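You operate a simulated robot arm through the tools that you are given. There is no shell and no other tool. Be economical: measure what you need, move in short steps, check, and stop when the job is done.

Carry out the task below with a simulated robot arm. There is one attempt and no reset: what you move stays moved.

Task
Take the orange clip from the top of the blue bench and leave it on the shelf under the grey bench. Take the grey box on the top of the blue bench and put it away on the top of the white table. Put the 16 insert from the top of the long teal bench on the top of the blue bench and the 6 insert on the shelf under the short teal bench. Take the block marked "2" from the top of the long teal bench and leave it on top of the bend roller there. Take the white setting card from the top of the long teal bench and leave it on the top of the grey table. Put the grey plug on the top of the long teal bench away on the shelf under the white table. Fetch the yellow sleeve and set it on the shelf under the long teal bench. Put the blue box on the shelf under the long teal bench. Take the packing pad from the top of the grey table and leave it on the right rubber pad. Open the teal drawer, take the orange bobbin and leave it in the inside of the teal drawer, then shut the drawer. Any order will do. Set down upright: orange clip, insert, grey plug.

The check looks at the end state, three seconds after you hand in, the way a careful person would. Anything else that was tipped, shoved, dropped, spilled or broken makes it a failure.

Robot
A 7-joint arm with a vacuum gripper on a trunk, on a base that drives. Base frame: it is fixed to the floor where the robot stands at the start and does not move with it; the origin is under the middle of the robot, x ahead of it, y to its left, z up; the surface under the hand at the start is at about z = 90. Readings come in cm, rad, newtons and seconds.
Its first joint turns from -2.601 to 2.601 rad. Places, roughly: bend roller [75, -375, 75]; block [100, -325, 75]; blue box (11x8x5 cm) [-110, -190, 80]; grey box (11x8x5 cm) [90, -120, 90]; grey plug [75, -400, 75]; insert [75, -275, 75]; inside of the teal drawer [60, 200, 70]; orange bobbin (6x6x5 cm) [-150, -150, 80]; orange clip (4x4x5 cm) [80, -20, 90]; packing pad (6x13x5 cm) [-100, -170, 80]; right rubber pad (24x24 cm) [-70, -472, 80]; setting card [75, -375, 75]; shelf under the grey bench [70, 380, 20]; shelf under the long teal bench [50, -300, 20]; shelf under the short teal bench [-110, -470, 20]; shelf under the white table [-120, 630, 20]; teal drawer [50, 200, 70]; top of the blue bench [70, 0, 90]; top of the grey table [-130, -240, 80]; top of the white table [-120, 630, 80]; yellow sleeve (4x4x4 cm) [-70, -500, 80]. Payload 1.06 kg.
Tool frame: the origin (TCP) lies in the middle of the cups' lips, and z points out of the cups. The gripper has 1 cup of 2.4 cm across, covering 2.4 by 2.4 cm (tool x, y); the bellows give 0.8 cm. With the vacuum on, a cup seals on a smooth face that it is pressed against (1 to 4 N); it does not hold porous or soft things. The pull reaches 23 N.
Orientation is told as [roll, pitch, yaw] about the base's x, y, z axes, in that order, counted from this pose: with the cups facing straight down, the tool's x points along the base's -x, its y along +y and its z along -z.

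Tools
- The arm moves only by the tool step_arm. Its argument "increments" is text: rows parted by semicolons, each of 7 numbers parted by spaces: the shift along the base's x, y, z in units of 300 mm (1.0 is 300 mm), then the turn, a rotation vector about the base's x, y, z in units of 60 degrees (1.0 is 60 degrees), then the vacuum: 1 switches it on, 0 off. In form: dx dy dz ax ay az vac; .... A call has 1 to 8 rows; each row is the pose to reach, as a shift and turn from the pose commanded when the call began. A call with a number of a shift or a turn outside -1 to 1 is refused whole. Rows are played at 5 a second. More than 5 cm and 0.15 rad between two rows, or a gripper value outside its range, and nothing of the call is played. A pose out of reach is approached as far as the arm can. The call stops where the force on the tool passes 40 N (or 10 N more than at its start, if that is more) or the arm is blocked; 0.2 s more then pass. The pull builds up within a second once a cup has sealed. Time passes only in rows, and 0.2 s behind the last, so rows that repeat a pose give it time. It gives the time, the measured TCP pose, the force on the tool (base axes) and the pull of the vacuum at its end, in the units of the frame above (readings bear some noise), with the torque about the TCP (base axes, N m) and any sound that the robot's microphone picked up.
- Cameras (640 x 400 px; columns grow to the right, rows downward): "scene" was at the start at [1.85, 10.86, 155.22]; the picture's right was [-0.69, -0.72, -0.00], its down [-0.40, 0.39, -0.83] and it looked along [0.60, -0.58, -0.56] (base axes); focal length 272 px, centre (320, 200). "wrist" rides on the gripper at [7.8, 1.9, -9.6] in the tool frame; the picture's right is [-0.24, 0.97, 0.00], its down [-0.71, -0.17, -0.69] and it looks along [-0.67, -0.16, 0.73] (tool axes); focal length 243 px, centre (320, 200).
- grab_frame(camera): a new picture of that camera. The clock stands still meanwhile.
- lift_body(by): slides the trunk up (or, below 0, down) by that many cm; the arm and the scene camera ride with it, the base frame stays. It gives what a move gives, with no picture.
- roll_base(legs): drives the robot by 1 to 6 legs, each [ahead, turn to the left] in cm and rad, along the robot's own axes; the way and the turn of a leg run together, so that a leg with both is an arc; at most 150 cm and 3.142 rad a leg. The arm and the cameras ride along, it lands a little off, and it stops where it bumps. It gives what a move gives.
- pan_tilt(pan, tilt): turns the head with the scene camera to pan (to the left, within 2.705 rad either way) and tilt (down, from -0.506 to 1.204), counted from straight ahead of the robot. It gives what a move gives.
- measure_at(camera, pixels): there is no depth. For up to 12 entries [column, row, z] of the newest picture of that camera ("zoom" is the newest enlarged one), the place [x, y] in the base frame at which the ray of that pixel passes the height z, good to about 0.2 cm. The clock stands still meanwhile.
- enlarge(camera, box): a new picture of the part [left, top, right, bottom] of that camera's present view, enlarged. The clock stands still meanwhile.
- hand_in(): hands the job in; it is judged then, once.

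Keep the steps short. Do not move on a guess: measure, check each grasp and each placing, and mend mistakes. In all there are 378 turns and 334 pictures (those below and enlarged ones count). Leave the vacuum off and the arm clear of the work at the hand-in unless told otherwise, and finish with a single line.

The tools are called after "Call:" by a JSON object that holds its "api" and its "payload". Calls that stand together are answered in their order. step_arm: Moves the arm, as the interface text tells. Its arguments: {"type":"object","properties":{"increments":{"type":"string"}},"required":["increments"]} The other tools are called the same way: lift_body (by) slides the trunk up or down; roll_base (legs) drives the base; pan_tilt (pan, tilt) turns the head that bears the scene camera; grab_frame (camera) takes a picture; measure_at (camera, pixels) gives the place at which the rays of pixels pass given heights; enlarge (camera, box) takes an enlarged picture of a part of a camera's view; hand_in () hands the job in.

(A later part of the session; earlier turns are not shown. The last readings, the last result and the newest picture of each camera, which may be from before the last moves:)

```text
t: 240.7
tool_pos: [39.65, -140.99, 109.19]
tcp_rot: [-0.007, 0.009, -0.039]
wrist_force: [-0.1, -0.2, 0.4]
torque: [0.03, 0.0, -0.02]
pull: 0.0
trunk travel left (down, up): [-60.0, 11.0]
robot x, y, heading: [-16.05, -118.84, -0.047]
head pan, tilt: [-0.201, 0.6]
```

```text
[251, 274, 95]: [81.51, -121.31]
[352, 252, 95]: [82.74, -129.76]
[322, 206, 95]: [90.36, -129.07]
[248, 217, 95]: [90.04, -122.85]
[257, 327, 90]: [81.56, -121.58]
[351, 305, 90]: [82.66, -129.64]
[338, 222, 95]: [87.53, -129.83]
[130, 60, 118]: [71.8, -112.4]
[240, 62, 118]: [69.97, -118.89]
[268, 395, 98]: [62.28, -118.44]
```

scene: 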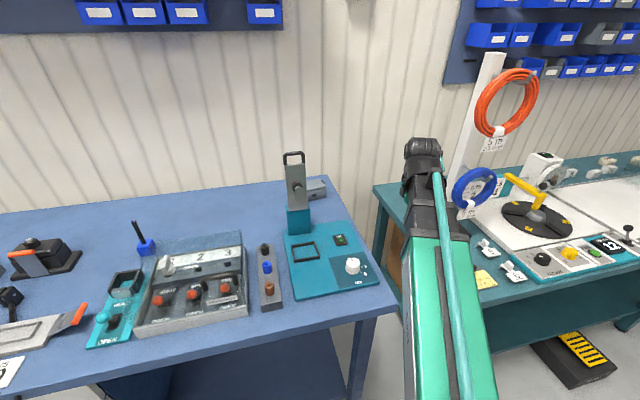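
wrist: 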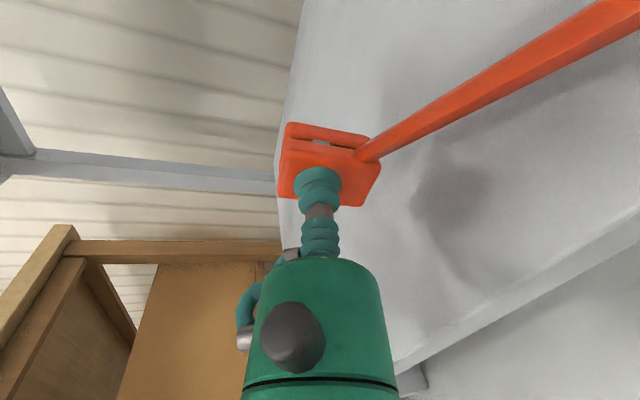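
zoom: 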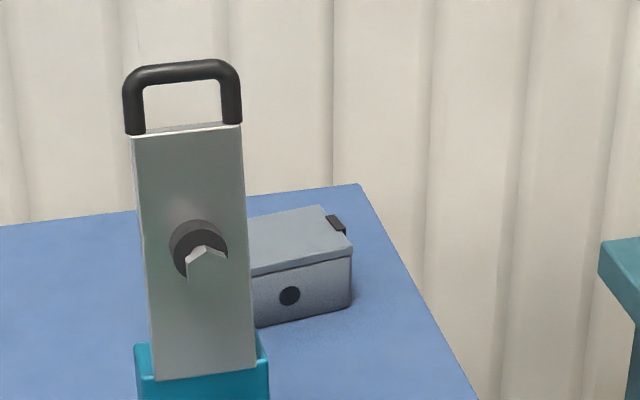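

Call:
{"api": "measure_at", "payload": {"camera": "scene", "pixels": [[300, 234, 91], [288, 236, 91], [311, 232, 91], [293, 152, 110], [293, 152, 115], [293, 152, 120], [293, 152, 125], [318, 300, 90], [560, 340, 0], [400, 290, 0], [615, 370, 0]]}}

```text
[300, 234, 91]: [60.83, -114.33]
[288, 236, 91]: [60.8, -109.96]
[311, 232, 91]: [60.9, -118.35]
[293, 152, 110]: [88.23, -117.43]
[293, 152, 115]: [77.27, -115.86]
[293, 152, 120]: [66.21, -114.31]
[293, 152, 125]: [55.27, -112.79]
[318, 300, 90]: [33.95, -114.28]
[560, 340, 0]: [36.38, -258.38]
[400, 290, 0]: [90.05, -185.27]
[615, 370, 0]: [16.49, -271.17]
```

The post (top z≈121) stands between; approaching from y≈−145 keeps the forearm right of it. I shift the base there.

Call:
{"api": "roll_base", "payload": {"legs": [[0, -0.98], [31, 0], [0, 1.02]]}}

Call:
{"api": "lift_body", "payload": {"by": 11}}

Call:
{"api": "pan_tilt", "payload": {"pan": 0.15, "tilt": 0.65}}

Call:
{"api": "grab_frame", "payload": {"camera": "scene"}}

```text
t: 246.9
tool_pos: [42.91, -186.79, 109.22]
tcp_rot: [-0.008, 0.008, -0.429]
wrist_force: [-0.2, 0.2, -0.4]
torque: [0.01, -0.01, 0.01]
pull: 0.1
trunk travel left (down, up): [-60.0, 11.0]
robot x, y, heading: [-0.02, -144.89, -0.436]
head pan, tilt: [-0.201, 0.6]
stopped in leg 3: the robot was blocked; the commanded pose is now the measured one
```

```text
t: 248.3
tool_pos: [42.7, -186.81, 120.15]
tcp_rot: [-0.009, 0.007, -0.43]
wrist_force: [-1.2, -0.5, 1.0]
torque: [0.01, 0.01, -0.01]
pull: 0.0
trunk travel left (down, up): [-71.0, 0.0]
robot x, y, heading: [-0.03, -144.69, -0.439]
head pan, tilt: [-0.201, 0.6]
```

```text
t: 249.2
tool_pos: [42.8, -186.76, 120.23]
tcp_rot: [-0.008, 0.009, -0.429]
wrist_force: [-0.3, -0.9, 0.7]
torque: [0.04, 0.0, 0.01]
pull: 0.1
trunk travel left (down, up): [-71.0, 0.0]
robot x, y, heading: [0.01, -145.41, -0.442]
head pan, tilt: [0.15, 0.649]
```

```text
192 pictures are left
```

scene: 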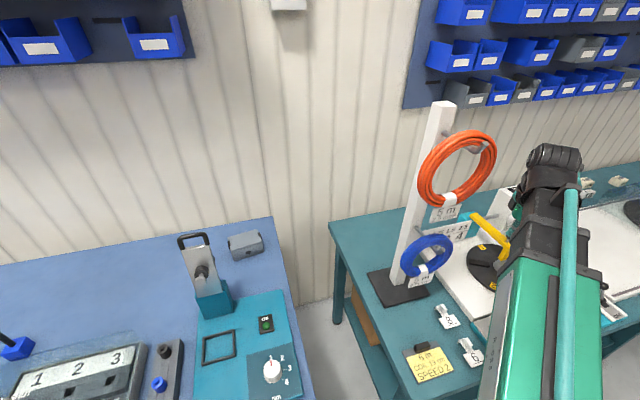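

Call:
{"api": "measure_at", "payload": {"camera": "scene", "pixels": [[370, 275, 75], [430, 290, 75], [410, 265, 76], [430, 240, 90], [330, 225, 75], [385, 375, 75], [262, 232, 95], [246, 258, 90], [229, 240, 95], [240, 255, 95], [263, 240, 95], [222, 235, 121]]}}

```text
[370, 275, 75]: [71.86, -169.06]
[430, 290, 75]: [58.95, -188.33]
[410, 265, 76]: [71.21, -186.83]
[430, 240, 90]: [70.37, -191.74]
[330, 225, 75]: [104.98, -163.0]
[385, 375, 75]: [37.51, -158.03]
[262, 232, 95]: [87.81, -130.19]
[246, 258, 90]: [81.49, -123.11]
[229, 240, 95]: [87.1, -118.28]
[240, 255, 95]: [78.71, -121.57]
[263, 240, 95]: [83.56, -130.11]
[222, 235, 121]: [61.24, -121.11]
```

Call:
{"api": "step_arm", "payload": {"increments": "0.06 0.14 0 0 0 0 0; 0.13 0.28 0 0 0 0 0; 0.2 0.42 0 0 0 0 0; 0.27 0.56 0 0 0 0 0; 0.33 0.7 0 0 0 0 0; 0.38 0.84 0 0 0 0 0; 0.44 0.98 0 0 0 0 0"}}

Call:
{"api": "step_arm", "payload": {"increments": "0.06 0.13 0 0 0 0 0; 0.12 0.26 0 0 0 0 0; 0.18 0.38 0 0 0 0 0; 0.24 0.5 0 0 0 0 0; 0.34 0.6 0 0 0 0 0; 0.46 0.68 0 0 0 0 0; 0.58 0.75 0 0 0 0 0; 0.7 0.82 0 0 0 0 0"}}

Call:
{"api": "step_arm", "payload": {"increments": "0.13 0.03 0 0 0 0 0; 0.27 0.06 0 0 0 0 0; 0.29 0.18 -0.05 0 0 0 0; 0.29 0.18 -0.2 0 0 0 0; 0.29 0.18 -0.35 0 0 0 0; 0.29 0.18 -0.5 0 0 0 0"}}

Call:
{"api": "grab_frame", "payload": {"camera": "scene"}}

Call:
{"api": "grab_frame", "payload": {"camera": "wrist"}}

```text
t: 250.4
tool_pos: [53.95, -179.63, 118.77]
tcp_rot: [-0.06, -0.009, -0.64]
wrist_force: [3.8, 1.9, -1.9]
torque: [-0.17, 0.34, -0.05]
pull: 0.0
trunk travel left (down, up): [-71.0, 0.0]
robot x, y, heading: [5.19, -149.04, -0.778]
head pan, tilt: [0.15, 0.649]
stopped in row 6: the arm was blocked; the commanded pose is now the measured one
```

```text
t: 250.7
tool_pos: [58.39, -166.87, 117.36]
tcp_rot: [-0.185, -0.032, -0.579]
wrist_force: [1.0, -3.6, 1.9]
torque: [0.24, 0.03, -0.04]
pull: 0.1
trunk travel left (down, up): [-71.0, 0.0]
robot x, y, heading: [5.2, -148.69, -0.759]
head pan, tilt: [0.15, 0.649]
stopped in row 1: the force on the tool passed its limit at 172 N (the readings are from after the stop); the commanded pose is now the measured one
```

```text
t: 251.0
tool_pos: [80.4, -141.14, 98.46]
tcp_rot: [-0.426, 0.055, -0.496]
wrist_force: [0.7, 3.2, -1.5]
torque: [-0.28, 0.09, 0.05]
pull: 0.0
trunk travel left (down, up): [-71.0, 0.0]
robot x, y, heading: [2.33, -145.9, -0.598]
head pan, tilt: [0.15, 0.649]
stopped in row 1: the arm was blocked; the commanded pose is now the measured one
```

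```text
191 pictures are left
```

scene: 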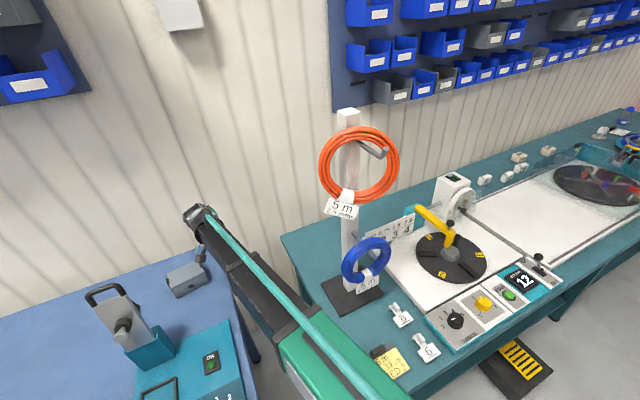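

```text
190 pictures are left
```

wrist: 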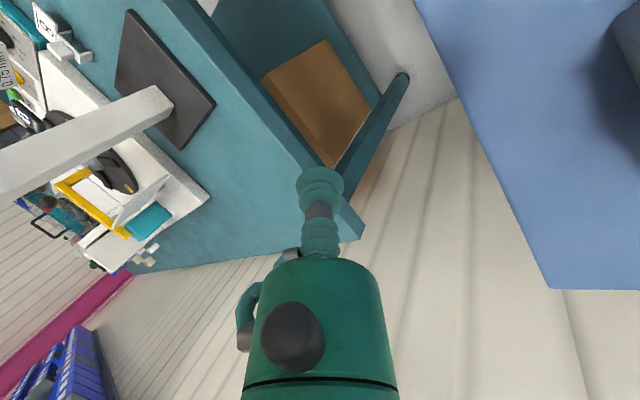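

Something blocked the move and the base got twisted. I check whether the ring post or anything was shifted.

Call:
{"api": "measure_at", "payload": {"camera": "scene", "pixels": [[320, 283, 76], [345, 319, 76], [384, 292, 76], [358, 265, 76], [282, 237, 75], [205, 262, 95], [186, 298, 90], [208, 285, 90], [168, 275, 95]]}}

Call:
{"api": "enlarge", "payload": {"camera": "scene", "box": [70, 190, 330, 350]}}

```text
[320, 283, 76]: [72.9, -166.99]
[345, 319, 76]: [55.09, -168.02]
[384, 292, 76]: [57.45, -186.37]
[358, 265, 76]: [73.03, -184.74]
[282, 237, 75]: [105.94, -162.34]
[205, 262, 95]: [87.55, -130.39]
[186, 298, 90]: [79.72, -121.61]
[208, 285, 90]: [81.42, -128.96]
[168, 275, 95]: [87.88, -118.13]
```

```text
2.46 times, centred on (200, 270) of scene
```

zoom: 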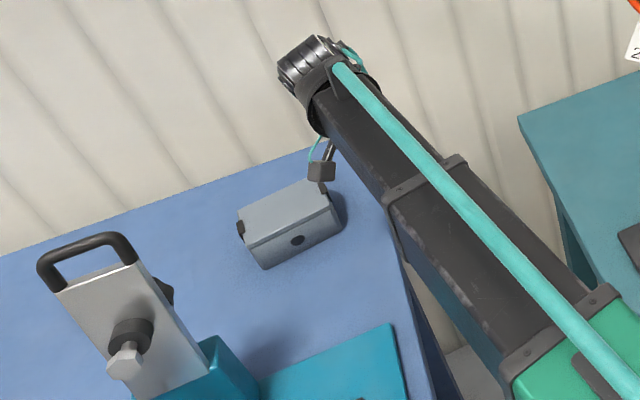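

Box and post look unmoved. I raise the tool and make it vertical again, then check the base.

Call:
{"api": "step_arm", "payload": {"increments": "0 0 0.1 0 0 0 0; 0 0 0.2 0 0 0 0; 0 0 0.3 0.11 -0.08 0 0; 0 0 0.4 0.22 -0.16 0 0; 0 0 0.4 0.334 -0.238 0 0; 0 0 0.4 0.334 -0.238 0 0"}}

Call:
{"api": "pan_tilt", "payload": {"pan": 0.3, "tilt": 1.15}}

Call:
{"api": "grab_frame", "payload": {"camera": "scene"}}

```text
t: 251.8
tool_pos: [48.41, -165.11, 118.01]
tcp_rot: [-0.07, -0.075, -0.611]
wrist_force: [-2.6, -4.1, -2.4]
torque: [0.38, -0.21, 0.05]
pull: 0.1
trunk travel left (down, up): [-71.0, 0.0]
robot x, y, heading: [0.84, -143.57, -0.933]
head pan, tilt: [0.15, 0.649]
stopped in row 3: the arm was blocked; the commanded pose is now the measured one
```

```text
t: 252.7
tool_pos: [56.73, -163.3, 117.11]
tcp_rot: [-0.127, -0.045, -0.622]
wrist_force: [0.2, 1.6, -0.2]
torque: [-0.05, -0.06, 0.0]
pull: 0.1
trunk travel left (down, up): [-71.0, 0.0]
robot x, y, heading: [1.43, -144.81, -0.894]
head pan, tilt: [0.3, 1.15]
```

```text
188 pictures are left
```

scene: 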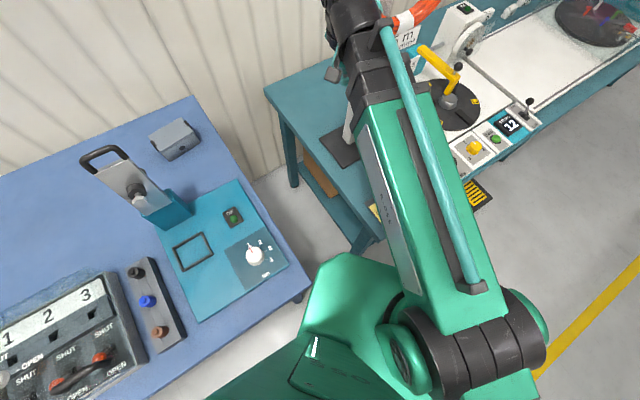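

The base seems wedged and reacts to every arm move. I back the robot off 20 cm to free it, without arm motion.

Call:
{"api": "roll_base", "payload": {"legs": [[-20, 0]]}}

Call:
{"api": "grab_frame", "payload": {"camera": "scene"}}

```text
t: 254.3
tool_pos: [46.3, -147.61, 116.95]
tcp_rot: [-0.14, -0.032, -0.63]
wrist_force: [-1.4, -0.8, 0.3]
torque: [0.09, -0.11, 0.03]
pull: 0.1
trunk travel left (down, up): [-71.0, 0.0]
robot x, y, heading: [-10.88, -128.83, -0.887]
head pan, tilt: [0.3, 1.15]
```

```text
187 pictures are left
```

scene: 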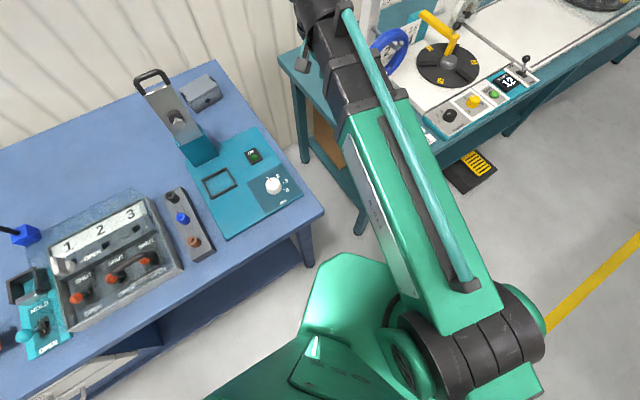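

Call:
{"api": "measure_at", "payload": {"camera": "scene", "pixels": [[311, 266, 0], [305, 240, 0], [360, 235, 0], [345, 253, 30], [345, 253, 45], [385, 258, 45], [300, 310, 45], [322, 210, 90], [385, 180, 75], [345, 253, 60]]}}

```text
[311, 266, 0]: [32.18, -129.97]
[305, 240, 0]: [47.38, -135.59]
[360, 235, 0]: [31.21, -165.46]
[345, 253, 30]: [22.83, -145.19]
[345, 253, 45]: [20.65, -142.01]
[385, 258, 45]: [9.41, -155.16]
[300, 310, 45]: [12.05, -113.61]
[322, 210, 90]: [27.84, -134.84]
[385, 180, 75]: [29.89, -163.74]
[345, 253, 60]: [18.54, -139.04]
```

Base front is ~33 cm from its axis; at (−6,−147) it clears both bench legs. I move there with heading ≈0.

Call:
{"api": "roll_base", "payload": {"legs": [[0, -0.42], [18.5, 0], [0, 1.3]]}}

Call:
{"api": "pan_tilt", "payload": {"pan": 0.1, "tilt": 0.7}}

Call:
{"api": "grab_frame", "payload": {"camera": "scene"}}

```text
t: 260.3
tool_pos: [45.35, -114.73, 116.85]
tcp_rot: [-0.147, -0.029, 0.235]
wrist_force: [0.1, 0.4, -0.1]
torque: [0.0, -0.02, 0.01]
pull: 0.0
trunk travel left (down, up): [-71.0, 0.0]
robot x, y, heading: [-6.36, -146.39, -0.033]
head pan, tilt: [0.3, 1.15]
```

```text
t: 261.2
tool_pos: [45.19, -114.82, 116.83]
tcp_rot: [-0.145, -0.028, 0.234]
wrist_force: [0.4, -0.6, 0.7]
torque: [0.04, 0.01, 0.01]
pull: 0.1
trunk travel left (down, up): [-71.0, 0.0]
robot x, y, heading: [-6.35, -146.85, -0.027]
head pan, tilt: [0.099, 0.7]
```

```text
186 pictures are left
```

scene: 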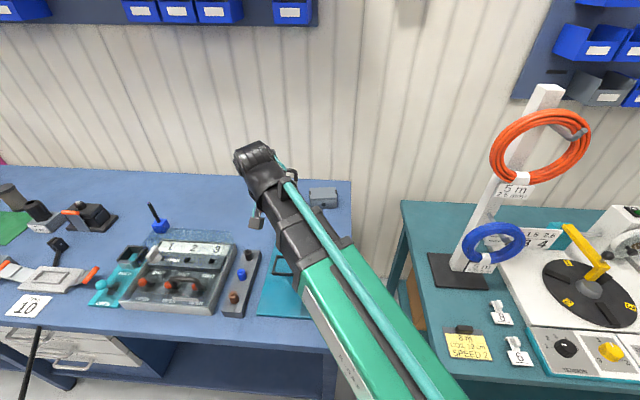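

Stable. I swing the arm right of the post (y≈−136) first, then out over the box, tool vertical.

Call:
{"api": "step_arm", "payload": {"increments": "0 -0.14 0.05 0.06 0.03 -0.1 0; 0 -0.28 0.1 0.12 0.06 -0.2 0; 0 -0.42 0.1 0.135 0.06 -0.22 0; 0.03 -0.56 0.1 0.135 0.06 -0.22 0; 0.1 -0.68 0.1 0.135 0.06 -0.22 0; 0.24 -0.7 0.1 0.135 0.06 -0.22 0; 0.38 -0.7 0.1 0.135 0.06 -0.22 0; 0.52 -0.7 0.1 0.135 0.06 -0.22 0"}}

Call:
{"api": "step_arm", "payload": {"increments": "0.14 0 0 0 0 0 0; 0.28 0 0 0 0 0 0; 0.42 0 0 0 0 0 0; 0.56 0.05 0 0 0 0 0; 0.7 0.13 -0.02 0 0 0 0; 0.8 0.22 -0.05 0 0 0 0; 0.83 0.27 -0.15 0 0 0 0; 0.83 0.27 -0.3 0 0 0 0"}}

Call:
{"api": "grab_frame", "payload": {"camera": "scene"}}

Call:
{"api": "grab_frame", "payload": {"camera": "wrist"}}

```text
t: 263.0
tool_pos: [61.06, -135.56, 119.81]
tcp_rot: [-0.001, 0.017, 0.004]
wrist_force: [-1.0, 0.6, -0.6]
torque: [-0.03, -0.01, 0.01]
pull: 0.1
trunk travel left (down, up): [-71.0, 0.0]
robot x, y, heading: [-6.45, -146.47, -0.027]
head pan, tilt: [0.099, 0.7]
```

```text
t: 264.8
tool_pos: [85.62, -127.8, 110.89]
tcp_rot: [-0.001, 0.014, 0.002]
wrist_force: [0.2, 0.7, 0.4]
torque: [-0.02, -0.03, -0.01]
pull: 0.0
trunk travel left (down, up): [-71.0, 0.0]
robot x, y, heading: [-6.21, -146.76, -0.023]
head pan, tilt: [0.099, 0.7]
```

```text
185 pictures are left
```

scene: 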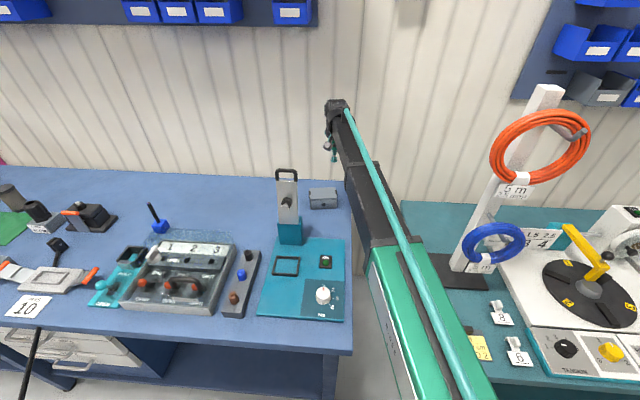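

```text
184 pictures are left
```

wrist: 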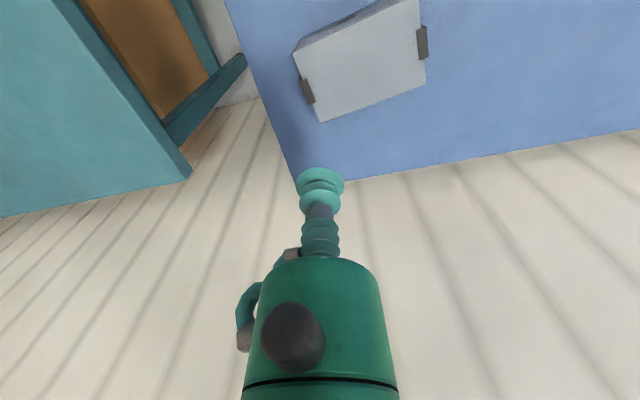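

Call:
{"api": "measure_at", "payload": {"camera": "wrist", "pixels": [[298, 48, 95], [416, 2, 95], [425, 87, 95], [320, 122, 95], [362, 62, 95]]}}

```text
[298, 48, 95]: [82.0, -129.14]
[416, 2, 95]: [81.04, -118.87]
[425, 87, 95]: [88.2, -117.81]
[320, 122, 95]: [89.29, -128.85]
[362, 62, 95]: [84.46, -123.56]
```

Box centre is (85.1,−123.7). I descend onto it.

Call:
{"api": "step_arm", "payload": {"increments": "-0.017 0.11 -0.1 0 0 0 0; -0.017 0.115 -0.24 0 0 0 0; -0.017 0.115 -0.38 0 0 0 0; -0.017 0.115 -0.48 0 0 0 1; -0.017 0.115 -0.52 0 0 0 1; -0.017 0.115 -0.535 0 0 0 1; -0.017 0.115 -0.535 0 0 0 1; -0.017 0.115 -0.535 0 0 0 1"}}

```text
t: 266.6
tool_pos: [85.26, -124.65, 95.04]
tcp_rot: [0.002, 0.013, 0.001]
wrist_force: [5.5, 0.5, 23.9]
torque: [-0.01, -0.02, 0.01]
pull: 22.4
trunk travel left (down, up): [-71.0, 0.0]
robot x, y, heading: [-5.88, -146.93, -0.026]
head pan, tilt: [0.099, 0.7]
```

Sealed. I lift, move right of the post, then retract.

Call:
{"api": "step_arm", "payload": {"increments": "0 0 0.1 0 0 0 1; 0 0 0.25 0 0 0 1; 0 0 0.4 0 0 0 1; 0 0 0.55 0 0 0 1; 0 -0.1 0.65 0 0 0 1; 0 -0.22 0.7 0 0 0 1; 0 -0.36 0.72 0 0 0 1; 0 -0.45 0.75 0 0 0 1"}}

Call:
{"api": "step_arm", "payload": {"increments": "-0.14 0 0 0 0 0 1; -0.28 0 0 0 0 0 1; -0.42 0 0 0 0 0 1; -0.56 0 0 0 0 0 1; -0.7 0 0 0 0 0 1; -0.84 0 0 0 0 0 1; -0.98 0 0 0 0 0 1"}}

Call:
{"api": "grab_frame", "payload": {"camera": "scene"}}

```text
t: 268.4
tool_pos: [85.29, -137.94, 117.01]
tcp_rot: [0.0, 0.016, 0.001]
wrist_force: [-0.7, -0.5, -1.8]
torque: [-0.04, -0.04, -0.04]
pull: 22.8
trunk travel left (down, up): [-71.0, 0.0]
robot x, y, heading: [-6.43, -146.67, -0.03]
head pan, tilt: [0.099, 0.7]
```

```text
t: 270.0
tool_pos: [55.64, -137.79, 117.48]
tcp_rot: [0.0, 0.016, 0.001]
wrist_force: [-0.2, 0.7, -2.1]
torque: [-0.03, 0.0, 0.02]
pull: 23.1
trunk travel left (down, up): [-71.0, 0.0]
robot x, y, heading: [-6.07, -146.24, -0.028]
head pan, tilt: [0.099, 0.7]
```

```text
183 pictures are left
```

scene: 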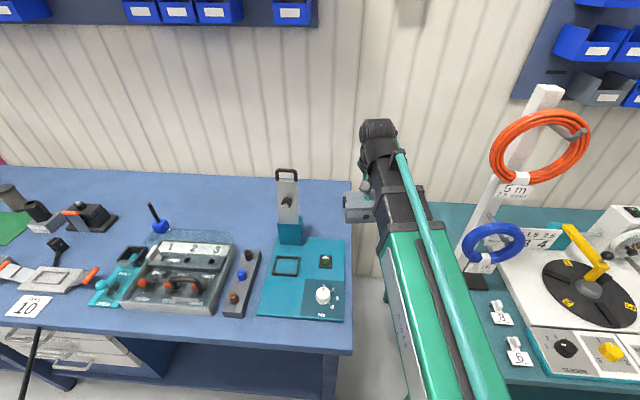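

Box held. I back off, turn left and drive north toward the white table.

Call:
{"api": "roll_base", "payload": {"legs": [[-20, 0], [0, 1.598], [150, 0], [150, 0], [150, 0], [100, 0]]}}

Call:
{"api": "pan_tilt", "payload": {"pan": 0.4, "tilt": 0.4}}

Call:
{"api": "grab_frame", "payload": {"camera": "scene"}}

```text
t: 301.0
tool_pos: [-44.38, 459.78, 117.55]
tcp_rot: [-0.001, 0.017, 1.624]
wrist_force: [-0.6, 0.4, -2.3]
torque: [0.05, -0.02, 0.0]
pull: 22.8
trunk travel left (down, up): [-71.0, 0.0]
robot x, y, heading: [-32.02, 398.37, 1.596]
head pan, tilt: [0.099, 0.7]
```

```text
t: 301.8
tool_pos: [-44.14, 459.74, 117.46]
tcp_rot: [0.001, 0.017, 1.624]
wrist_force: [-0.1, 0.1, -2.2]
torque: [0.01, 0.01, -0.02]
pull: 23.2
trunk travel left (down, up): [-71.0, 0.0]
robot x, y, heading: [-31.98, 398.03, 1.597]
head pan, tilt: [0.4, 0.4]
```

```text
182 pictures are left
```

scene: 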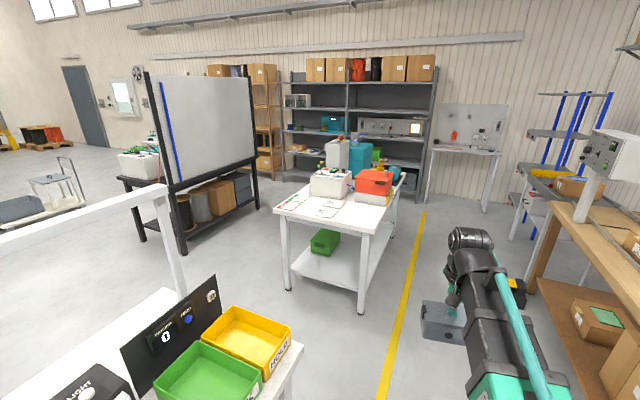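

Call:
{"api": "measure_at", "payload": {"camera": "scene", "pixels": [[275, 213, 80], [374, 238, 80], [400, 180, 80], [290, 292, 0], [362, 310, 0], [302, 348, 80], [330, 235, 20], [400, 178, 80], [415, 240, 0]]}}

Call:
{"api": "enlarge", "payload": {"camera": "scene", "box": [250, 120, 430, 320]}}

```text
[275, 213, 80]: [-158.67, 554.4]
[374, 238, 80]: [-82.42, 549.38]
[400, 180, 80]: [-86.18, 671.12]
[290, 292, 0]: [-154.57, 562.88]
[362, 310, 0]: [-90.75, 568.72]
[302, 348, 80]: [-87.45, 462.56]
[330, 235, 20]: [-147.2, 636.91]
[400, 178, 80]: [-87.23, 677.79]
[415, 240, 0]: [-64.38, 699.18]
```

```text
2.00 times, centred on (340, 220) of scene
```

zoom: 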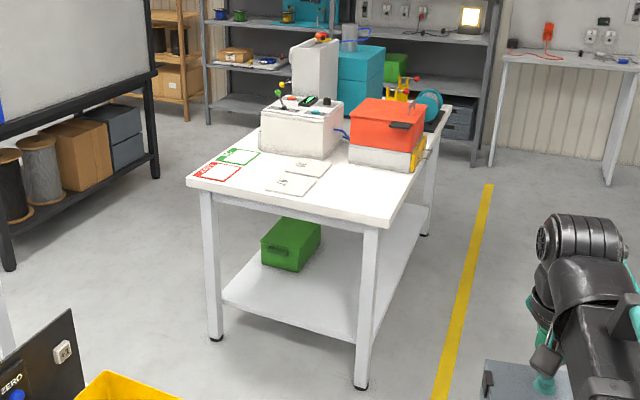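

Call:
{"api": "measure_at", "payload": {"camera": "zoom", "pixels": [[270, 190, 80], [318, 180, 80], [290, 193, 80], [325, 162, 80], [350, 195, 80], [375, 210, 80], [420, 168, 80], [345, 165, 80], [205, 190, 80], [390, 225, 80]]}}

```text
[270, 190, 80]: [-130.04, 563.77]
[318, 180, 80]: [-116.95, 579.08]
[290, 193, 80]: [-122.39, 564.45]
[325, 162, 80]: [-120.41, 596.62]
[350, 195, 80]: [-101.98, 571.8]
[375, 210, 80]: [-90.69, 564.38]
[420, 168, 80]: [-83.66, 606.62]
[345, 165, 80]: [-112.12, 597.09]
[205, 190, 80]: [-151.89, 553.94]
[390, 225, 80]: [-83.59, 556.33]
```

I drive on to y≈540, turn left to face the table, and place the box at about (−98,572) in the free front-right area.

Call:
{"api": "roll_base", "payload": {"legs": [[0, -0.03], [142, 0], [0, 1.57]]}}

Call:
{"api": "pan_tilt", "payload": {"pan": -0.2, "tilt": 0.6}}

Call:
{"api": "grab_frame", "payload": {"camera": "scene"}}

```text
t: 313.1
tool_pos: [-95.1, 526.79, 117.49]
tcp_rot: [0.0, 0.016, -3.09]
wrist_force: [0.0, -0.3, -2.4]
torque: [0.0, -0.02, 0.03]
pull: 22.6
trunk travel left (down, up): [-71.0, 0.0]
robot x, y, heading: [-33.66, 538.74, -3.117]
head pan, tilt: [0.4, 0.4]
```

```text
t: 314.1
tool_pos: [-95.1, 526.89, 117.43]
tcp_rot: [0.0, 0.018, -3.09]
wrist_force: [-0.1, 0.0, -2.1]
torque: [0.03, -0.04, -0.02]
pull: 22.6
trunk travel left (down, up): [-71.0, 0.0]
robot x, y, heading: [-33.44, 538.67, -3.114]
head pan, tilt: [-0.201, 0.6]
```

```text
180 pictures are left
```

scene: 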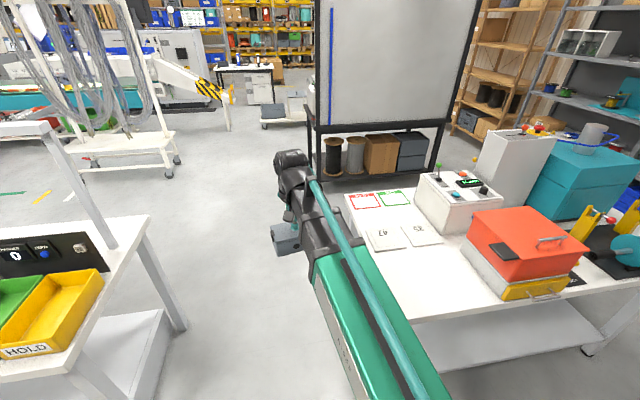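

Call:
{"api": "step_arm", "payload": {"increments": "0 0.14 0 0 0 0 1; 0 0.28 0 0 0 0 1; 0 0.42 0 0 0 0 1; 0 0.56 0 0 0 0 1; 0 0.7 0 0 0 0 1; 0 0.84 0 0 0 0 1; 0 0.98 0 0 0 0 1"}}

Call:
{"api": "step_arm", "payload": {"increments": "-0.03 0.13 0 0 0 0 1; -0.07 0.26 0 0 0 0 1; -0.1 0.39 -0.05 0 0 0 1; -0.1 0.5 -0.12 0 0 0 1; -0.1 0.5 -0.28 0 0 0 1; -0.1 0.5 -0.43 0 0 0 1; -0.1 0.5 -0.58 0 0 0 1; -0.1 0.5 -0.7 0 0 0 1"}}

Call:
{"api": "grab_frame", "payload": {"camera": "scene"}}

Call:
{"api": "grab_frame", "payload": {"camera": "wrist"}}

```text
t: 315.6
tool_pos: [-95.01, 556.25, 117.67]
tcp_rot: [0.001, 0.016, -3.089]
wrist_force: [0.7, 0.4, -2.7]
torque: [-0.02, 0.0, 0.01]
pull: 22.8
trunk travel left (down, up): [-71.0, 0.0]
robot x, y, heading: [-33.71, 539.12, -3.116]
head pan, tilt: [-0.201, 0.6]
```

```text
t: 317.4
tool_pos: [-97.98, 571.46, 96.62]
tcp_rot: [0.0, 0.018, -3.09]
wrist_force: [-0.4, -0.1, -1.4]
torque: [0.04, 0.03, 0.01]
pull: 23.2
trunk travel left (down, up): [-71.0, 0.0]
robot x, y, heading: [-33.55, 539.16, -3.12]
head pan, tilt: [-0.201, 0.6]
```

```text
179 pictures are left
```

scene: 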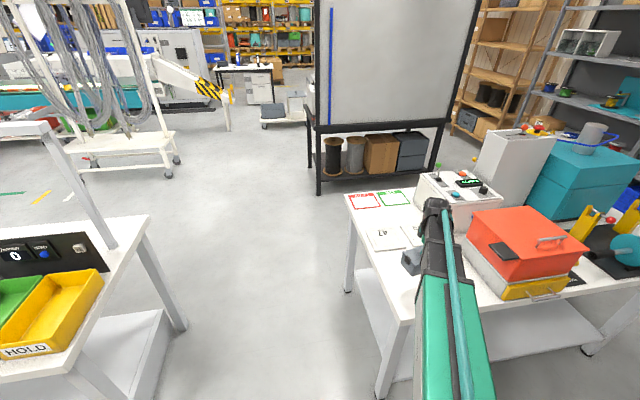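

```text
178 pictures are left
```

wrist: 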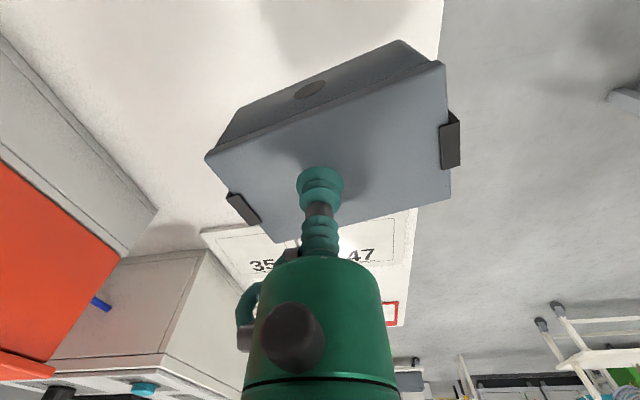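

Call:
{"api": "step_arm", "payload": {"increments": "0.03 0 -0.15 0 0 0 1; 0.03 0 -0.3 0 0 0 1; 0.03 0 -0.36 0 0 0 1; 0.03 0 -0.375 0 0 0 1; 0.03 0 -0.385 0 0 0 1; 0.03 0 -0.385 0 0 0 1"}}

```text
t: 318.9
tool_pos: [-96.97, 571.6, 85.22]
tcp_rot: [0.001, 0.018, -3.09]
wrist_force: [-1.4, 4.1, 19.3]
torque: [-0.09, -0.01, -0.02]
pull: 22.5
trunk travel left (down, up): [-71.0, 0.0]
robot x, y, heading: [-33.21, 538.84, -3.113]
head pan, tilt: [-0.201, 0.6]
```

Set down. I release and rise.

Call:
{"api": "step_arm", "payload": {"increments": "0 0 0.01 0 0 0 0; 0 0 0.01 0 0 0 0; 0 0 0.01 0 0 0 0; 0 0 0.05 0 0 0 0; 0 0 0.2 0 0 0 0; 0 0 0.36 0 0 0 0; 0 0 0.52 0 0 0 0; 0 0 0.68 0 0 0 0"}}

Call:
{"api": "step_arm", "payload": {"increments": "0.05 -0.14 0.15 0 0 0 0; 0.07 -0.28 0.25 0 0 0 0; 0.08 -0.42 0.25 0 0 0 0; 0.1 -0.56 0.25 0 0 0 0; 0.12 -0.7 0.25 0 0 0 0; 0.14 -0.84 0.25 0 0 0 0; 0.16 -0.98 0.25 0 0 0 0"}}

Call:
{"api": "grab_frame", "payload": {"camera": "scene"}}

```text
t: 320.6
tool_pos: [-96.96, 571.49, 105.37]
tcp_rot: [-0.001, 0.019, -3.087]
wrist_force: [-0.6, -1.2, -0.5]
torque: [0.02, -0.01, 0.0]
pull: 0.1
trunk travel left (down, up): [-71.0, 0.0]
robot x, y, heading: [-33.21, 539.1, -3.115]
head pan, tilt: [-0.201, 0.6]
```

```text
refused: row 1 steps farther than a row can; nothing moved
```

```text
177 pictures are left
```

scene: 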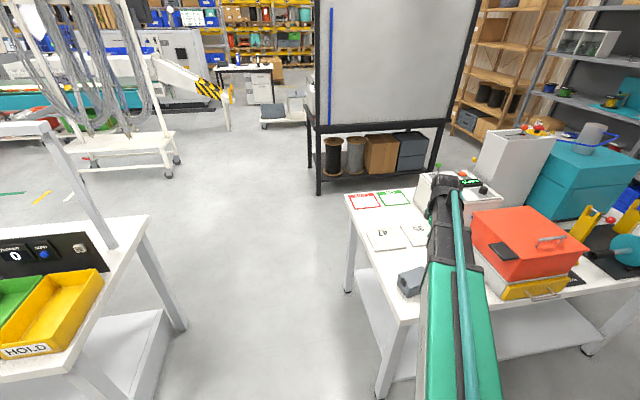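

The box is placed. I pull the arm back and drive to the teal drawer (y≈200).

Call:
{"api": "step_arm", "payload": {"increments": "0.03 -0.12 0.08 0 0 0 0; 0.05 -0.25 0.15 0 0 0 0; 0.06 -0.39 0.18 0 0 0 0; 0.08 -0.53 0.18 0 0 0 0; 0.1 -0.67 0.18 0 0 0 0; 0.12 -0.81 0.18 0 0 0 0; 0.14 -0.95 0.18 0 0 0 0"}}

Call:
{"api": "roll_base", "payload": {"legs": [[0, 1.545], [150, 0], [150, 0], [30, 0]]}}

Call:
{"api": "pan_tilt", "payload": {"pan": 0.9, "tilt": 0.5}}

Call:
{"api": "grab_frame", "payload": {"camera": "scene"}}

```text
t: 322.2
tool_pos: [-92.79, 542.84, 110.94]
tcp_rot: [0.0, 0.016, -3.091]
wrist_force: [-0.3, 0.3, 0.1]
torque: [-0.06, -0.01, 0.02]
pull: 0.1
trunk travel left (down, up): [-71.0, 0.0]
robot x, y, heading: [-33.28, 538.86, -3.121]
head pan, tilt: [-0.201, 0.6]
```

```text
t: 342.2
tool_pos: [-25.49, 147.56, 110.81]
tcp_rot: [0.0, 0.018, -1.501]
wrist_force: [-0.1, -1.2, 0.1]
torque: [0.01, 0.0, -0.01]
pull: 0.0
trunk travel left (down, up): [-71.0, 0.0]
robot x, y, heading: [-22.9, 207.23, -1.525]
head pan, tilt: [-0.201, 0.6]
```

```text
t: 343.6
tool_pos: [-25.59, 147.6, 110.93]
tcp_rot: [0.0, 0.017, -1.501]
wrist_force: [0.6, 0.4, 0.3]
torque: [0.04, 0.01, -0.03]
pull: 0.0
trunk travel left (down, up): [-71.0, 0.0]
robot x, y, heading: [-22.49, 207.16, -1.525]
head pan, tilt: [0.901, 0.499]
```

```text
176 pictures are left
```

scene: 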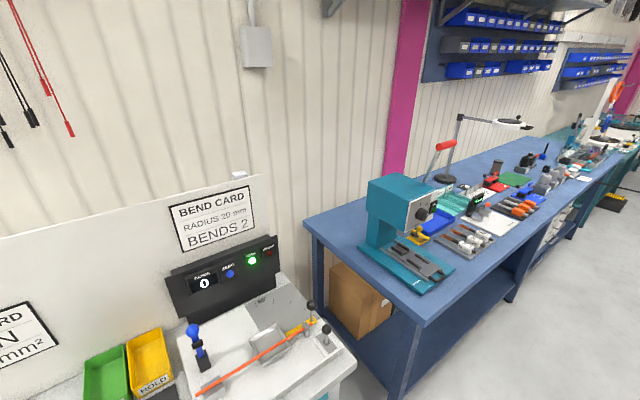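

Call:
{"api": "pan_tilt", "payload": {"pan": 1.45, "tilt": 0.95}}

Call:
{"api": "grab_frame", "payload": {"camera": "scene"}}

```text
t: 344.5
tool_pos: [-25.52, 147.7, 110.94]
tcp_rot: [0.002, 0.015, -1.501]
wrist_force: [0.5, 0.5, -1.2]
torque: [0.01, 0.03, -0.01]
pull: 0.1
trunk travel left (down, up): [-71.0, 0.0]
robot x, y, heading: [-22.83, 207.28, -1.526]
head pan, tilt: [1.45, 0.949]
```

```text
175 pictures are left
```

scene: 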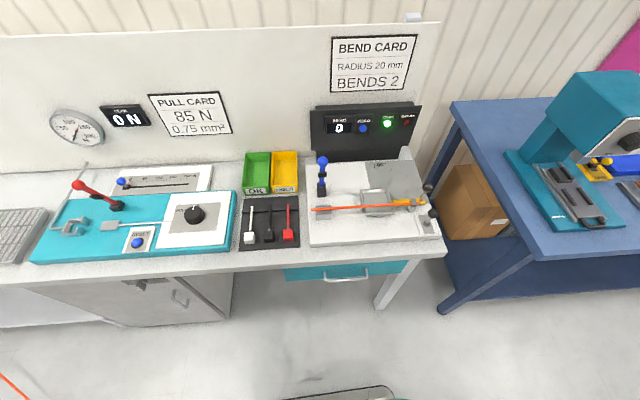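

The teal drawer is under the bench edge at (350,270). I lower the trunk to see its front.

Call:
{"api": "lift_body", "payload": {"by": -40}}

Call:
{"api": "lift_body", "payload": {"by": -20}}

Call:
{"api": "pan_tilt", "payload": {"pan": 1.4, "tilt": 0.4}}

Call:
{"api": "grab_frame", "payload": {"camera": "scene"}}

```text
t: 348.4
tool_pos: [-25.44, 147.56, 70.87]
tcp_rot: [-0.001, 0.017, -1.501]
wrist_force: [0.1, -0.5, 0.3]
torque: [0.01, 0.0, 0.0]
pull: 0.0
trunk travel left (down, up): [-31.0, 40.0]
robot x, y, heading: [-22.58, 207.53, -1.529]
head pan, tilt: [1.45, 0.949]
```

```text
t: 350.5
tool_pos: [-25.53, 147.78, 50.85]
tcp_rot: [0.001, 0.017, -1.5]
wrist_force: [0.1, 0.5, 0.2]
torque: [-0.02, 0.0, 0.0]
pull: 0.1
trunk travel left (down, up): [-11.0, 60.0]
robot x, y, heading: [-22.23, 207.21, -1.528]
head pan, tilt: [1.45, 0.949]
```

```text
t: 351.5
tool_pos: [-25.47, 147.63, 50.98]
tcp_rot: [0.002, 0.015, -1.501]
wrist_force: [0.4, -0.2, 0.7]
torque: [0.03, -0.02, 0.0]
pull: 0.1
trunk travel left (down, up): [-11.0, 60.0]
robot x, y, heading: [-22.56, 207.28, -1.529]
head pan, tilt: [1.4, 0.4]
```

```text
174 pictures are left
```

scene: 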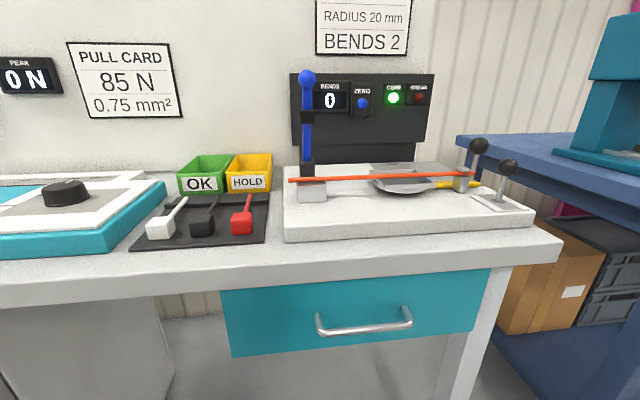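

Call:
{"api": "measure_at", "payload": {"camera": "scene", "pixels": [[222, 292, 80], [232, 357, 64], [487, 270, 80], [475, 330, 64], [0, 275, 90], [560, 235, 90], [0, 308, 84], [560, 262, 84], [270, 330, 70], [320, 335, 70]]}}

```text
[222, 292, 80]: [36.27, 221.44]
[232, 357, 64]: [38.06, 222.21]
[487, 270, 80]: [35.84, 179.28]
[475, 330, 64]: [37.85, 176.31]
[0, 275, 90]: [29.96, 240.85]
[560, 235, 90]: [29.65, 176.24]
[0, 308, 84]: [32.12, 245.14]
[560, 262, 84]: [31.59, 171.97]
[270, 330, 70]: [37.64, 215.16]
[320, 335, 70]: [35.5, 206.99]
```

I want to stand at about (−60,220) facing the drawer. A backward arc keeps the arm clear of the bench.

Call:
{"api": "roll_base", "payload": {"legs": [[-40, 1.53], [-12, 0]]}}

Call:
{"api": "lift_body", "payload": {"by": 40}}

```text
t: 356.5
tool_pos: [-1.58, 227.28, 50.91]
tcp_rot: [0.002, 0.016, 0.038]
wrist_force: [-0.7, -0.7, -0.2]
torque: [0.02, 0.01, -0.01]
pull: 0.1
trunk travel left (down, up): [-11.0, 60.0]
robot x, y, heading: [-60.57, 231.46, 0.008]
head pan, tilt: [1.4, 0.4]
cut short: leg 1
```

```text
t: 360.3
tool_pos: [-1.61, 227.32, 90.79]
tcp_rot: [0.001, 0.014, 0.04]
wrist_force: [0.0, 0.0, -0.3]
torque: [0.0, -0.01, -0.02]
pull: 0.0
trunk travel left (down, up): [-51.0, 20.0]
robot x, y, heading: [-60.89, 231.79, 0.009]
head pan, tilt: [1.4, 0.4]
```

I tip the tool outward to point +x while moving ahead and slightly right.

Call:
{"api": "step_arm", "payload": {"increments": "0.08 -0.04 0 0 -0.13 0 0; 0.16 -0.08 0 0 -0.26 0 0; 0.24 -0.12 0 0 -0.39 0 0; 0.32 -0.16 0 0 -0.52 0 0; 0.4 -0.2 0 0 -0.65 0 0; 0.46 -0.25 0 0 -0.78 0 0; 0.5 -0.3 0 0 -0.91 0 0; 0.5 -0.35 0 0 -1 0 0"}}

Call:
{"api": "step_arm", "payload": {"increments": "0 0 -0.05 0 -0.13 0 0; 0.02 -0.02 -0.15 0 -0.26 0 0; 0.04 -0.05 -0.28 0 -0.39 0 0; 0.06 -0.07 -0.42 0 -0.505 0 0; 0.1 -0.08 -0.54 0 -0.505 0 0; 0.2 -0.08 -0.59 0 -0.505 0 0; 0.2 -0.08 -0.59 0 -0.505 0 0"}}

Call:
{"api": "pan_tilt", "payload": {"pan": -0.2, "tilt": 0.6}}

Call:
{"api": "grab_frame", "payload": {"camera": "scene"}}

Call:
{"api": "grab_frame", "payload": {"camera": "wrist"}}

```text
t: 362.1
tool_pos: [13.28, 216.69, 90.98]
tcp_rot: [-0.064, -1.031, 0.073]
wrist_force: [0.2, 0.6, -0.1]
torque: [-0.01, 0.0, 0.0]
pull: 0.1
trunk travel left (down, up): [-51.0, 20.0]
robot x, y, heading: [-60.75, 231.75, 0.004]
head pan, tilt: [1.4, 0.4]
```

```text
t: 363.7
tool_pos: [19.34, 214.45, 72.97]
tcp_rot: [-1.281, -1.53, 1.281]
wrist_force: [0.1, 0.0, 0.0]
torque: [-0.03, -0.01, 0.03]
pull: 0.1
trunk travel left (down, up): [-51.0, 20.0]
robot x, y, heading: [-60.55, 231.91, 0.009]
head pan, tilt: [1.4, 0.4]
```

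```text
t: 365.4
tool_pos: [19.25, 214.39, 73.04]
tcp_rot: [-1.282, -1.531, 1.282]
wrist_force: [-0.3, -0.4, 0.5]
torque: [-0.01, 0.0, 0.0]
pull: 0.1
trunk travel left (down, up): [-51.0, 20.0]
robot x, y, heading: [-61.18, 231.83, 0.007]
head pan, tilt: [-0.201, 0.6]
```

```text
173 pictures are left
```

scene: 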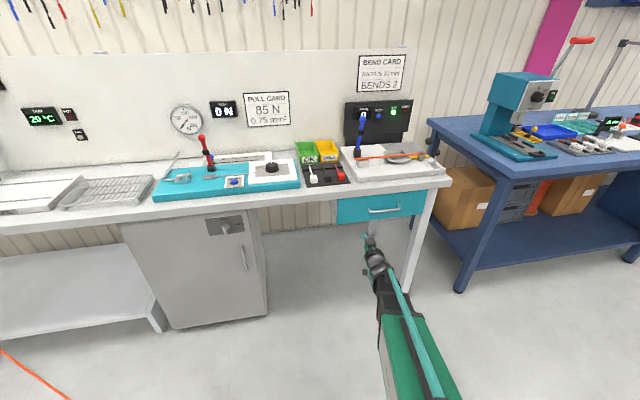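

```text
172 pictures are left
```

wrist: 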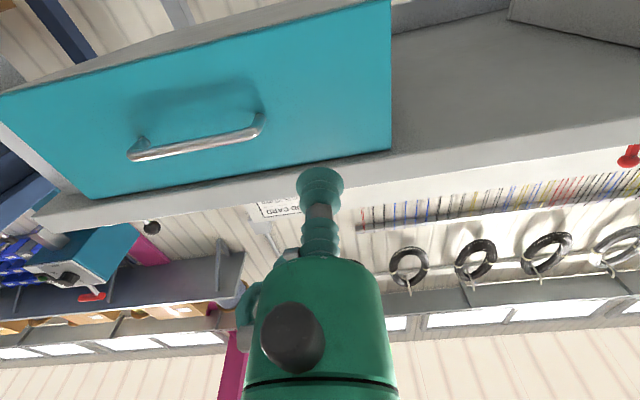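

The cup will hit the teal face left of the handle. I advance, then creep with vacuum on.

Call:
{"api": "step_arm", "payload": {"increments": "0.13 0 0 0 0 0 0; 0.26 0 0 0 0 0 0; 0.36 0 0 0 0 0 1; 0.4 0 0 0 0 0 1; 0.43 0 0 0 0 0 1; 0.45 0 0 0 0 0 1; 0.47 0 0 0 0 0 1; 0.47 0 0 0 0 0 1"}}

```text
t: 367.2
tool_pos: [33.5, 214.4, 73.25]
tcp_rot: [-1.273, -1.531, 1.273]
wrist_force: [-0.8, -0.2, 0.4]
torque: [-0.01, -0.04, -0.01]
pull: 0.0
trunk travel left (down, up): [-51.0, 20.0]
robot x, y, heading: [-60.92, 232.3, 0.004]
head pan, tilt: [-0.201, 0.6]
```

Call:
{"api": "step_arm", "payload": {"increments": "0.015 0 0 0 0 0 1; 0.03 0 0 0 0 0 1; 0.045 0 0 0 0 0 1; 0.06 0 0 0 0 0 1; 0.075 0 0 0 0 0 1; 0.075 0 0 0 0 0 1; 0.075 0 0 0 0 0 1"}}

```text
t: 368.8
tool_pos: [35.77, 214.23, 73.17]
tcp_rot: [-1.264, -1.53, 1.264]
wrist_force: [-29.4, 3.7, -12.1]
torque: [0.0, -0.32, -0.11]
pull: 23.3
trunk travel left (down, up): [-51.0, 20.0]
robot x, y, heading: [-60.83, 231.98, 0.004]
head pan, tilt: [-0.201, 0.6]
```

Sealed on the drawer front. I pull it open.

Call:
{"api": "step_arm", "payload": {"increments": "-0.02 0 0 0 0 0 1; -0.06 0 0 0 0 0 1; -0.1 0 0 0 0 0 1; -0.14 0 0 0 0 0 1; -0.18 0 0 0 0 0 1; -0.22 0 0 0 0 0 1; -0.26 0 0 0 0 0 1; -0.3 0 0 0 0 0 1"}}

Call:
{"api": "grab_frame", "payload": {"camera": "scene"}}

```text
t: 370.6
tool_pos: [26.65, 214.46, 73.24]
tcp_rot: [-1.28, -1.532, 1.279]
wrist_force: [-0.1, -9.8, 1.4]
torque: [0.04, -0.02, 0.12]
pull: 23.3
trunk travel left (down, up): [-51.0, 20.0]
robot x, y, heading: [-60.84, 231.81, 0.005]
head pan, tilt: [-0.201, 0.6]
```

```text
171 pictures are left
```

scene: 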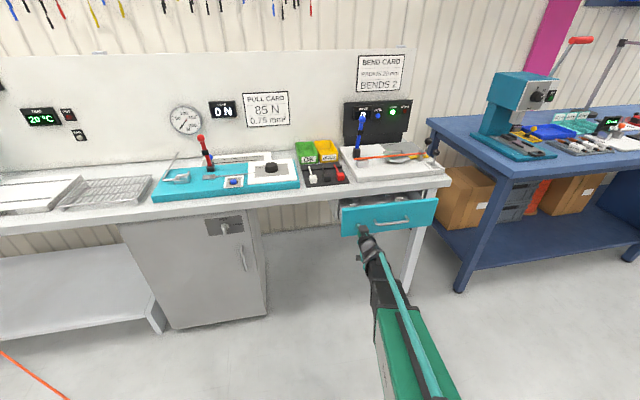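

It slides. I pull further.

Call:
{"api": "step_arm", "payload": {"increments": "-0.07 0 0 0 0 0 1; -0.14 0 0 0 0 0 1; -0.21 0 0 0 0 0 1; -0.28 0 0 0 0 0 1; -0.35 0 0 0 0 0 1; -0.42 0 0 0 0 0 1; -0.5 0 0 0 0 0 1; -0.5 0 0 0 0 0 1"}}

Call:
{"api": "grab_frame", "payload": {"camera": "scene"}}

```text
t: 372.4
tool_pos: [11.73, 214.17, 73.34]
tcp_rot: [-1.255, -1.53, 1.256]
wrist_force: [-1.8, 7.4, -7.0]
torque: [-0.1, -0.04, -0.05]
pull: 23.4
trunk travel left (down, up): [-51.0, 20.0]
robot x, y, heading: [-61.13, 232.28, 0.003]
head pan, tilt: [-0.201, 0.6]
```

```text
170 pictures are left
```

scene: 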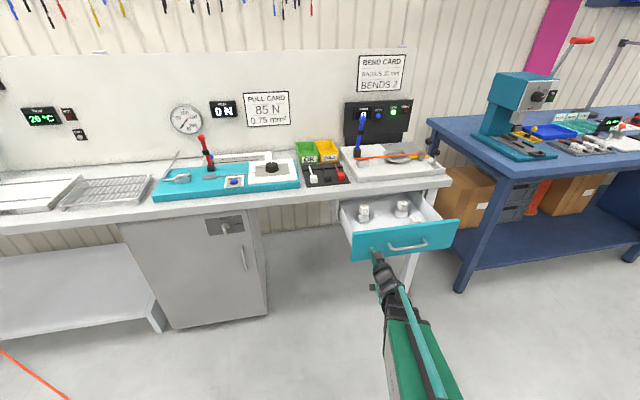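

Drawer is open ~24 cm; inside are some white bobbins and free room. I release and back the base away.

Call:
{"api": "step_arm", "payload": {"increments": "0 0 0 0 0 0 0; 0 0 0 0 0 0 0; 0 0 0 0 0 0 0; 0 0 0 0 0 0 0"}}

Call:
{"api": "roll_base", "payload": {"legs": [[-12, 0]]}}

Call:
{"api": "enlarge", "payload": {"camera": "scene", "box": [310, 160, 490, 270]}}

```text
t: 373.4
tool_pos: [11.81, 214.17, 73.43]
tcp_rot: [-1.285, -1.531, 1.284]
wrist_force: [-1.3, -0.2, -0.1]
torque: [-0.03, 0.0, 0.01]
pull: 0.1
trunk travel left (down, up): [-51.0, 20.0]
robot x, y, heading: [-61.31, 232.07, 0.005]
head pan, tilt: [-0.201, 0.6]
```

```text
t: 374.6
tool_pos: [-0.5, 213.93, 73.33]
tcp_rot: [-1.281, -1.531, 1.278]
wrist_force: [0.0, 0.4, -0.1]
torque: [-0.01, -0.01, 0.0]
pull: 0.1
trunk travel left (down, up): [-51.0, 20.0]
robot x, y, heading: [-73.25, 232.25, 0.003]
head pan, tilt: [-0.201, 0.6]
```

```text
3.56 times, centred on (400, 215) of scene
```

zoom: 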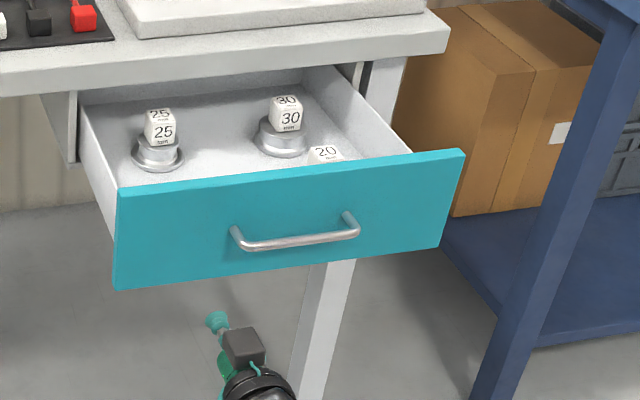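

Now I turn the tool back to vertical while retreating, raise the trunk, and drive to the grey table for the bobbin.

Call:
{"api": "step_arm", "payload": {"increments": "0 0 0.05 0 0.14 0 0; 0 0 0.1 0 0.28 0 0; 0 0 0.2 0 0.42 0 0; -0.05 0 0.3 0 0.56 0 0; -0.1 0 0.4 0 0.7 0 0; -0.15 0 0.5 0 0.84 0 0; -0.2 0 0.6 0 0.98 0 0"}}

Call:
{"api": "step_arm", "payload": {"increments": "0 0 0.1 0 0.14 0 0; 0 0 0.2 0 0.28 0 0; 0 0.05 0.3 0 0.42 0 0; 0 0.1 0.4 0 0.5 0 0; 0 0.15 0.5 0 0.5 0 0"}}

Call:
{"api": "lift_body", "payload": {"by": 20}}

```text
t: 376.2
tool_pos: [-6.54, 213.7, 91.82]
tcp_rot: [-0.025, -0.53, 0.043]
wrist_force: [0.0, -0.7, 0.5]
torque: [0.01, 0.0, 0.02]
pull: 0.1
trunk travel left (down, up): [-51.0, 20.0]
robot x, y, heading: [-72.98, 231.58, 0.003]
head pan, tilt: [-0.201, 0.6]
```

```text
t: 377.4
tool_pos: [-6.52, 218.64, 106.31]
tcp_rot: [-0.002, -0.01, 0.036]
wrist_force: [0.7, -0.5, 0.6]
torque: [-0.03, -0.02, 0.0]
pull: 0.1
trunk travel left (down, up): [-51.0, 20.0]
robot x, y, heading: [-73.11, 232.02, 0.002]
head pan, tilt: [-0.201, 0.6]
```

```text
t: 379.6
tool_pos: [-6.46, 218.66, 126.37]
tcp_rot: [-0.003, -0.009, 0.037]
wrist_force: [0.5, 0.0, 0.3]
torque: [0.06, -0.02, -0.02]
pull: 0.1
trunk travel left (down, up): [-71.0, 0.0]
robot x, y, heading: [-73.21, 231.92, 0.008]
head pan, tilt: [-0.201, 0.6]
```

Call:
{"api": "roll_base", "payload": {"legs": [[0, -1.3], [140, 0], [0, -0.28], [150, 0], [40, 0]]}}

Call:
{"api": "pan_tilt", "payload": {"pan": -0.5, "tilt": 0.5}}

Call:
{"api": "grab_frame", "payload": {"camera": "scene"}}

```text
t: 381.2
tool_pos: [-12.89, 200.59, 126.3]
tcp_rot: [-0.004, -0.01, -0.243]
wrist_force: [-0.4, -0.6, -0.8]
torque: [-0.01, 0.01, 0.01]
pull: 0.1
trunk travel left (down, up): [-71.0, 0.0]
robot x, y, heading: [-73.54, 231.69, -0.271]
head pan, tilt: [-0.201, 0.6]
stopped in leg 1: the robot was blocked; the commanded pose is now the measured one
```

```text
t: 382.0
tool_pos: [-12.77, 200.66, 126.38]
tcp_rot: [-0.005, -0.008, -0.243]
wrist_force: [0.7, 0.0, 0.3]
torque: [0.0, 0.0, 0.02]
pull: 0.1
trunk travel left (down, up): [-71.0, 0.0]
robot x, y, heading: [-73.17, 231.86, -0.268]
head pan, tilt: [-0.499, 0.499]
```

```text
168 pictures are left
```

scene: 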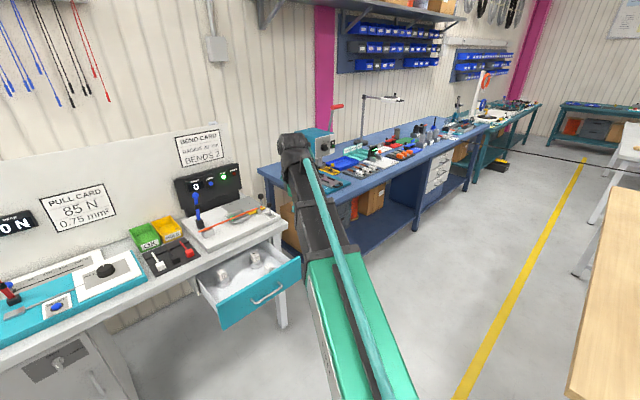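

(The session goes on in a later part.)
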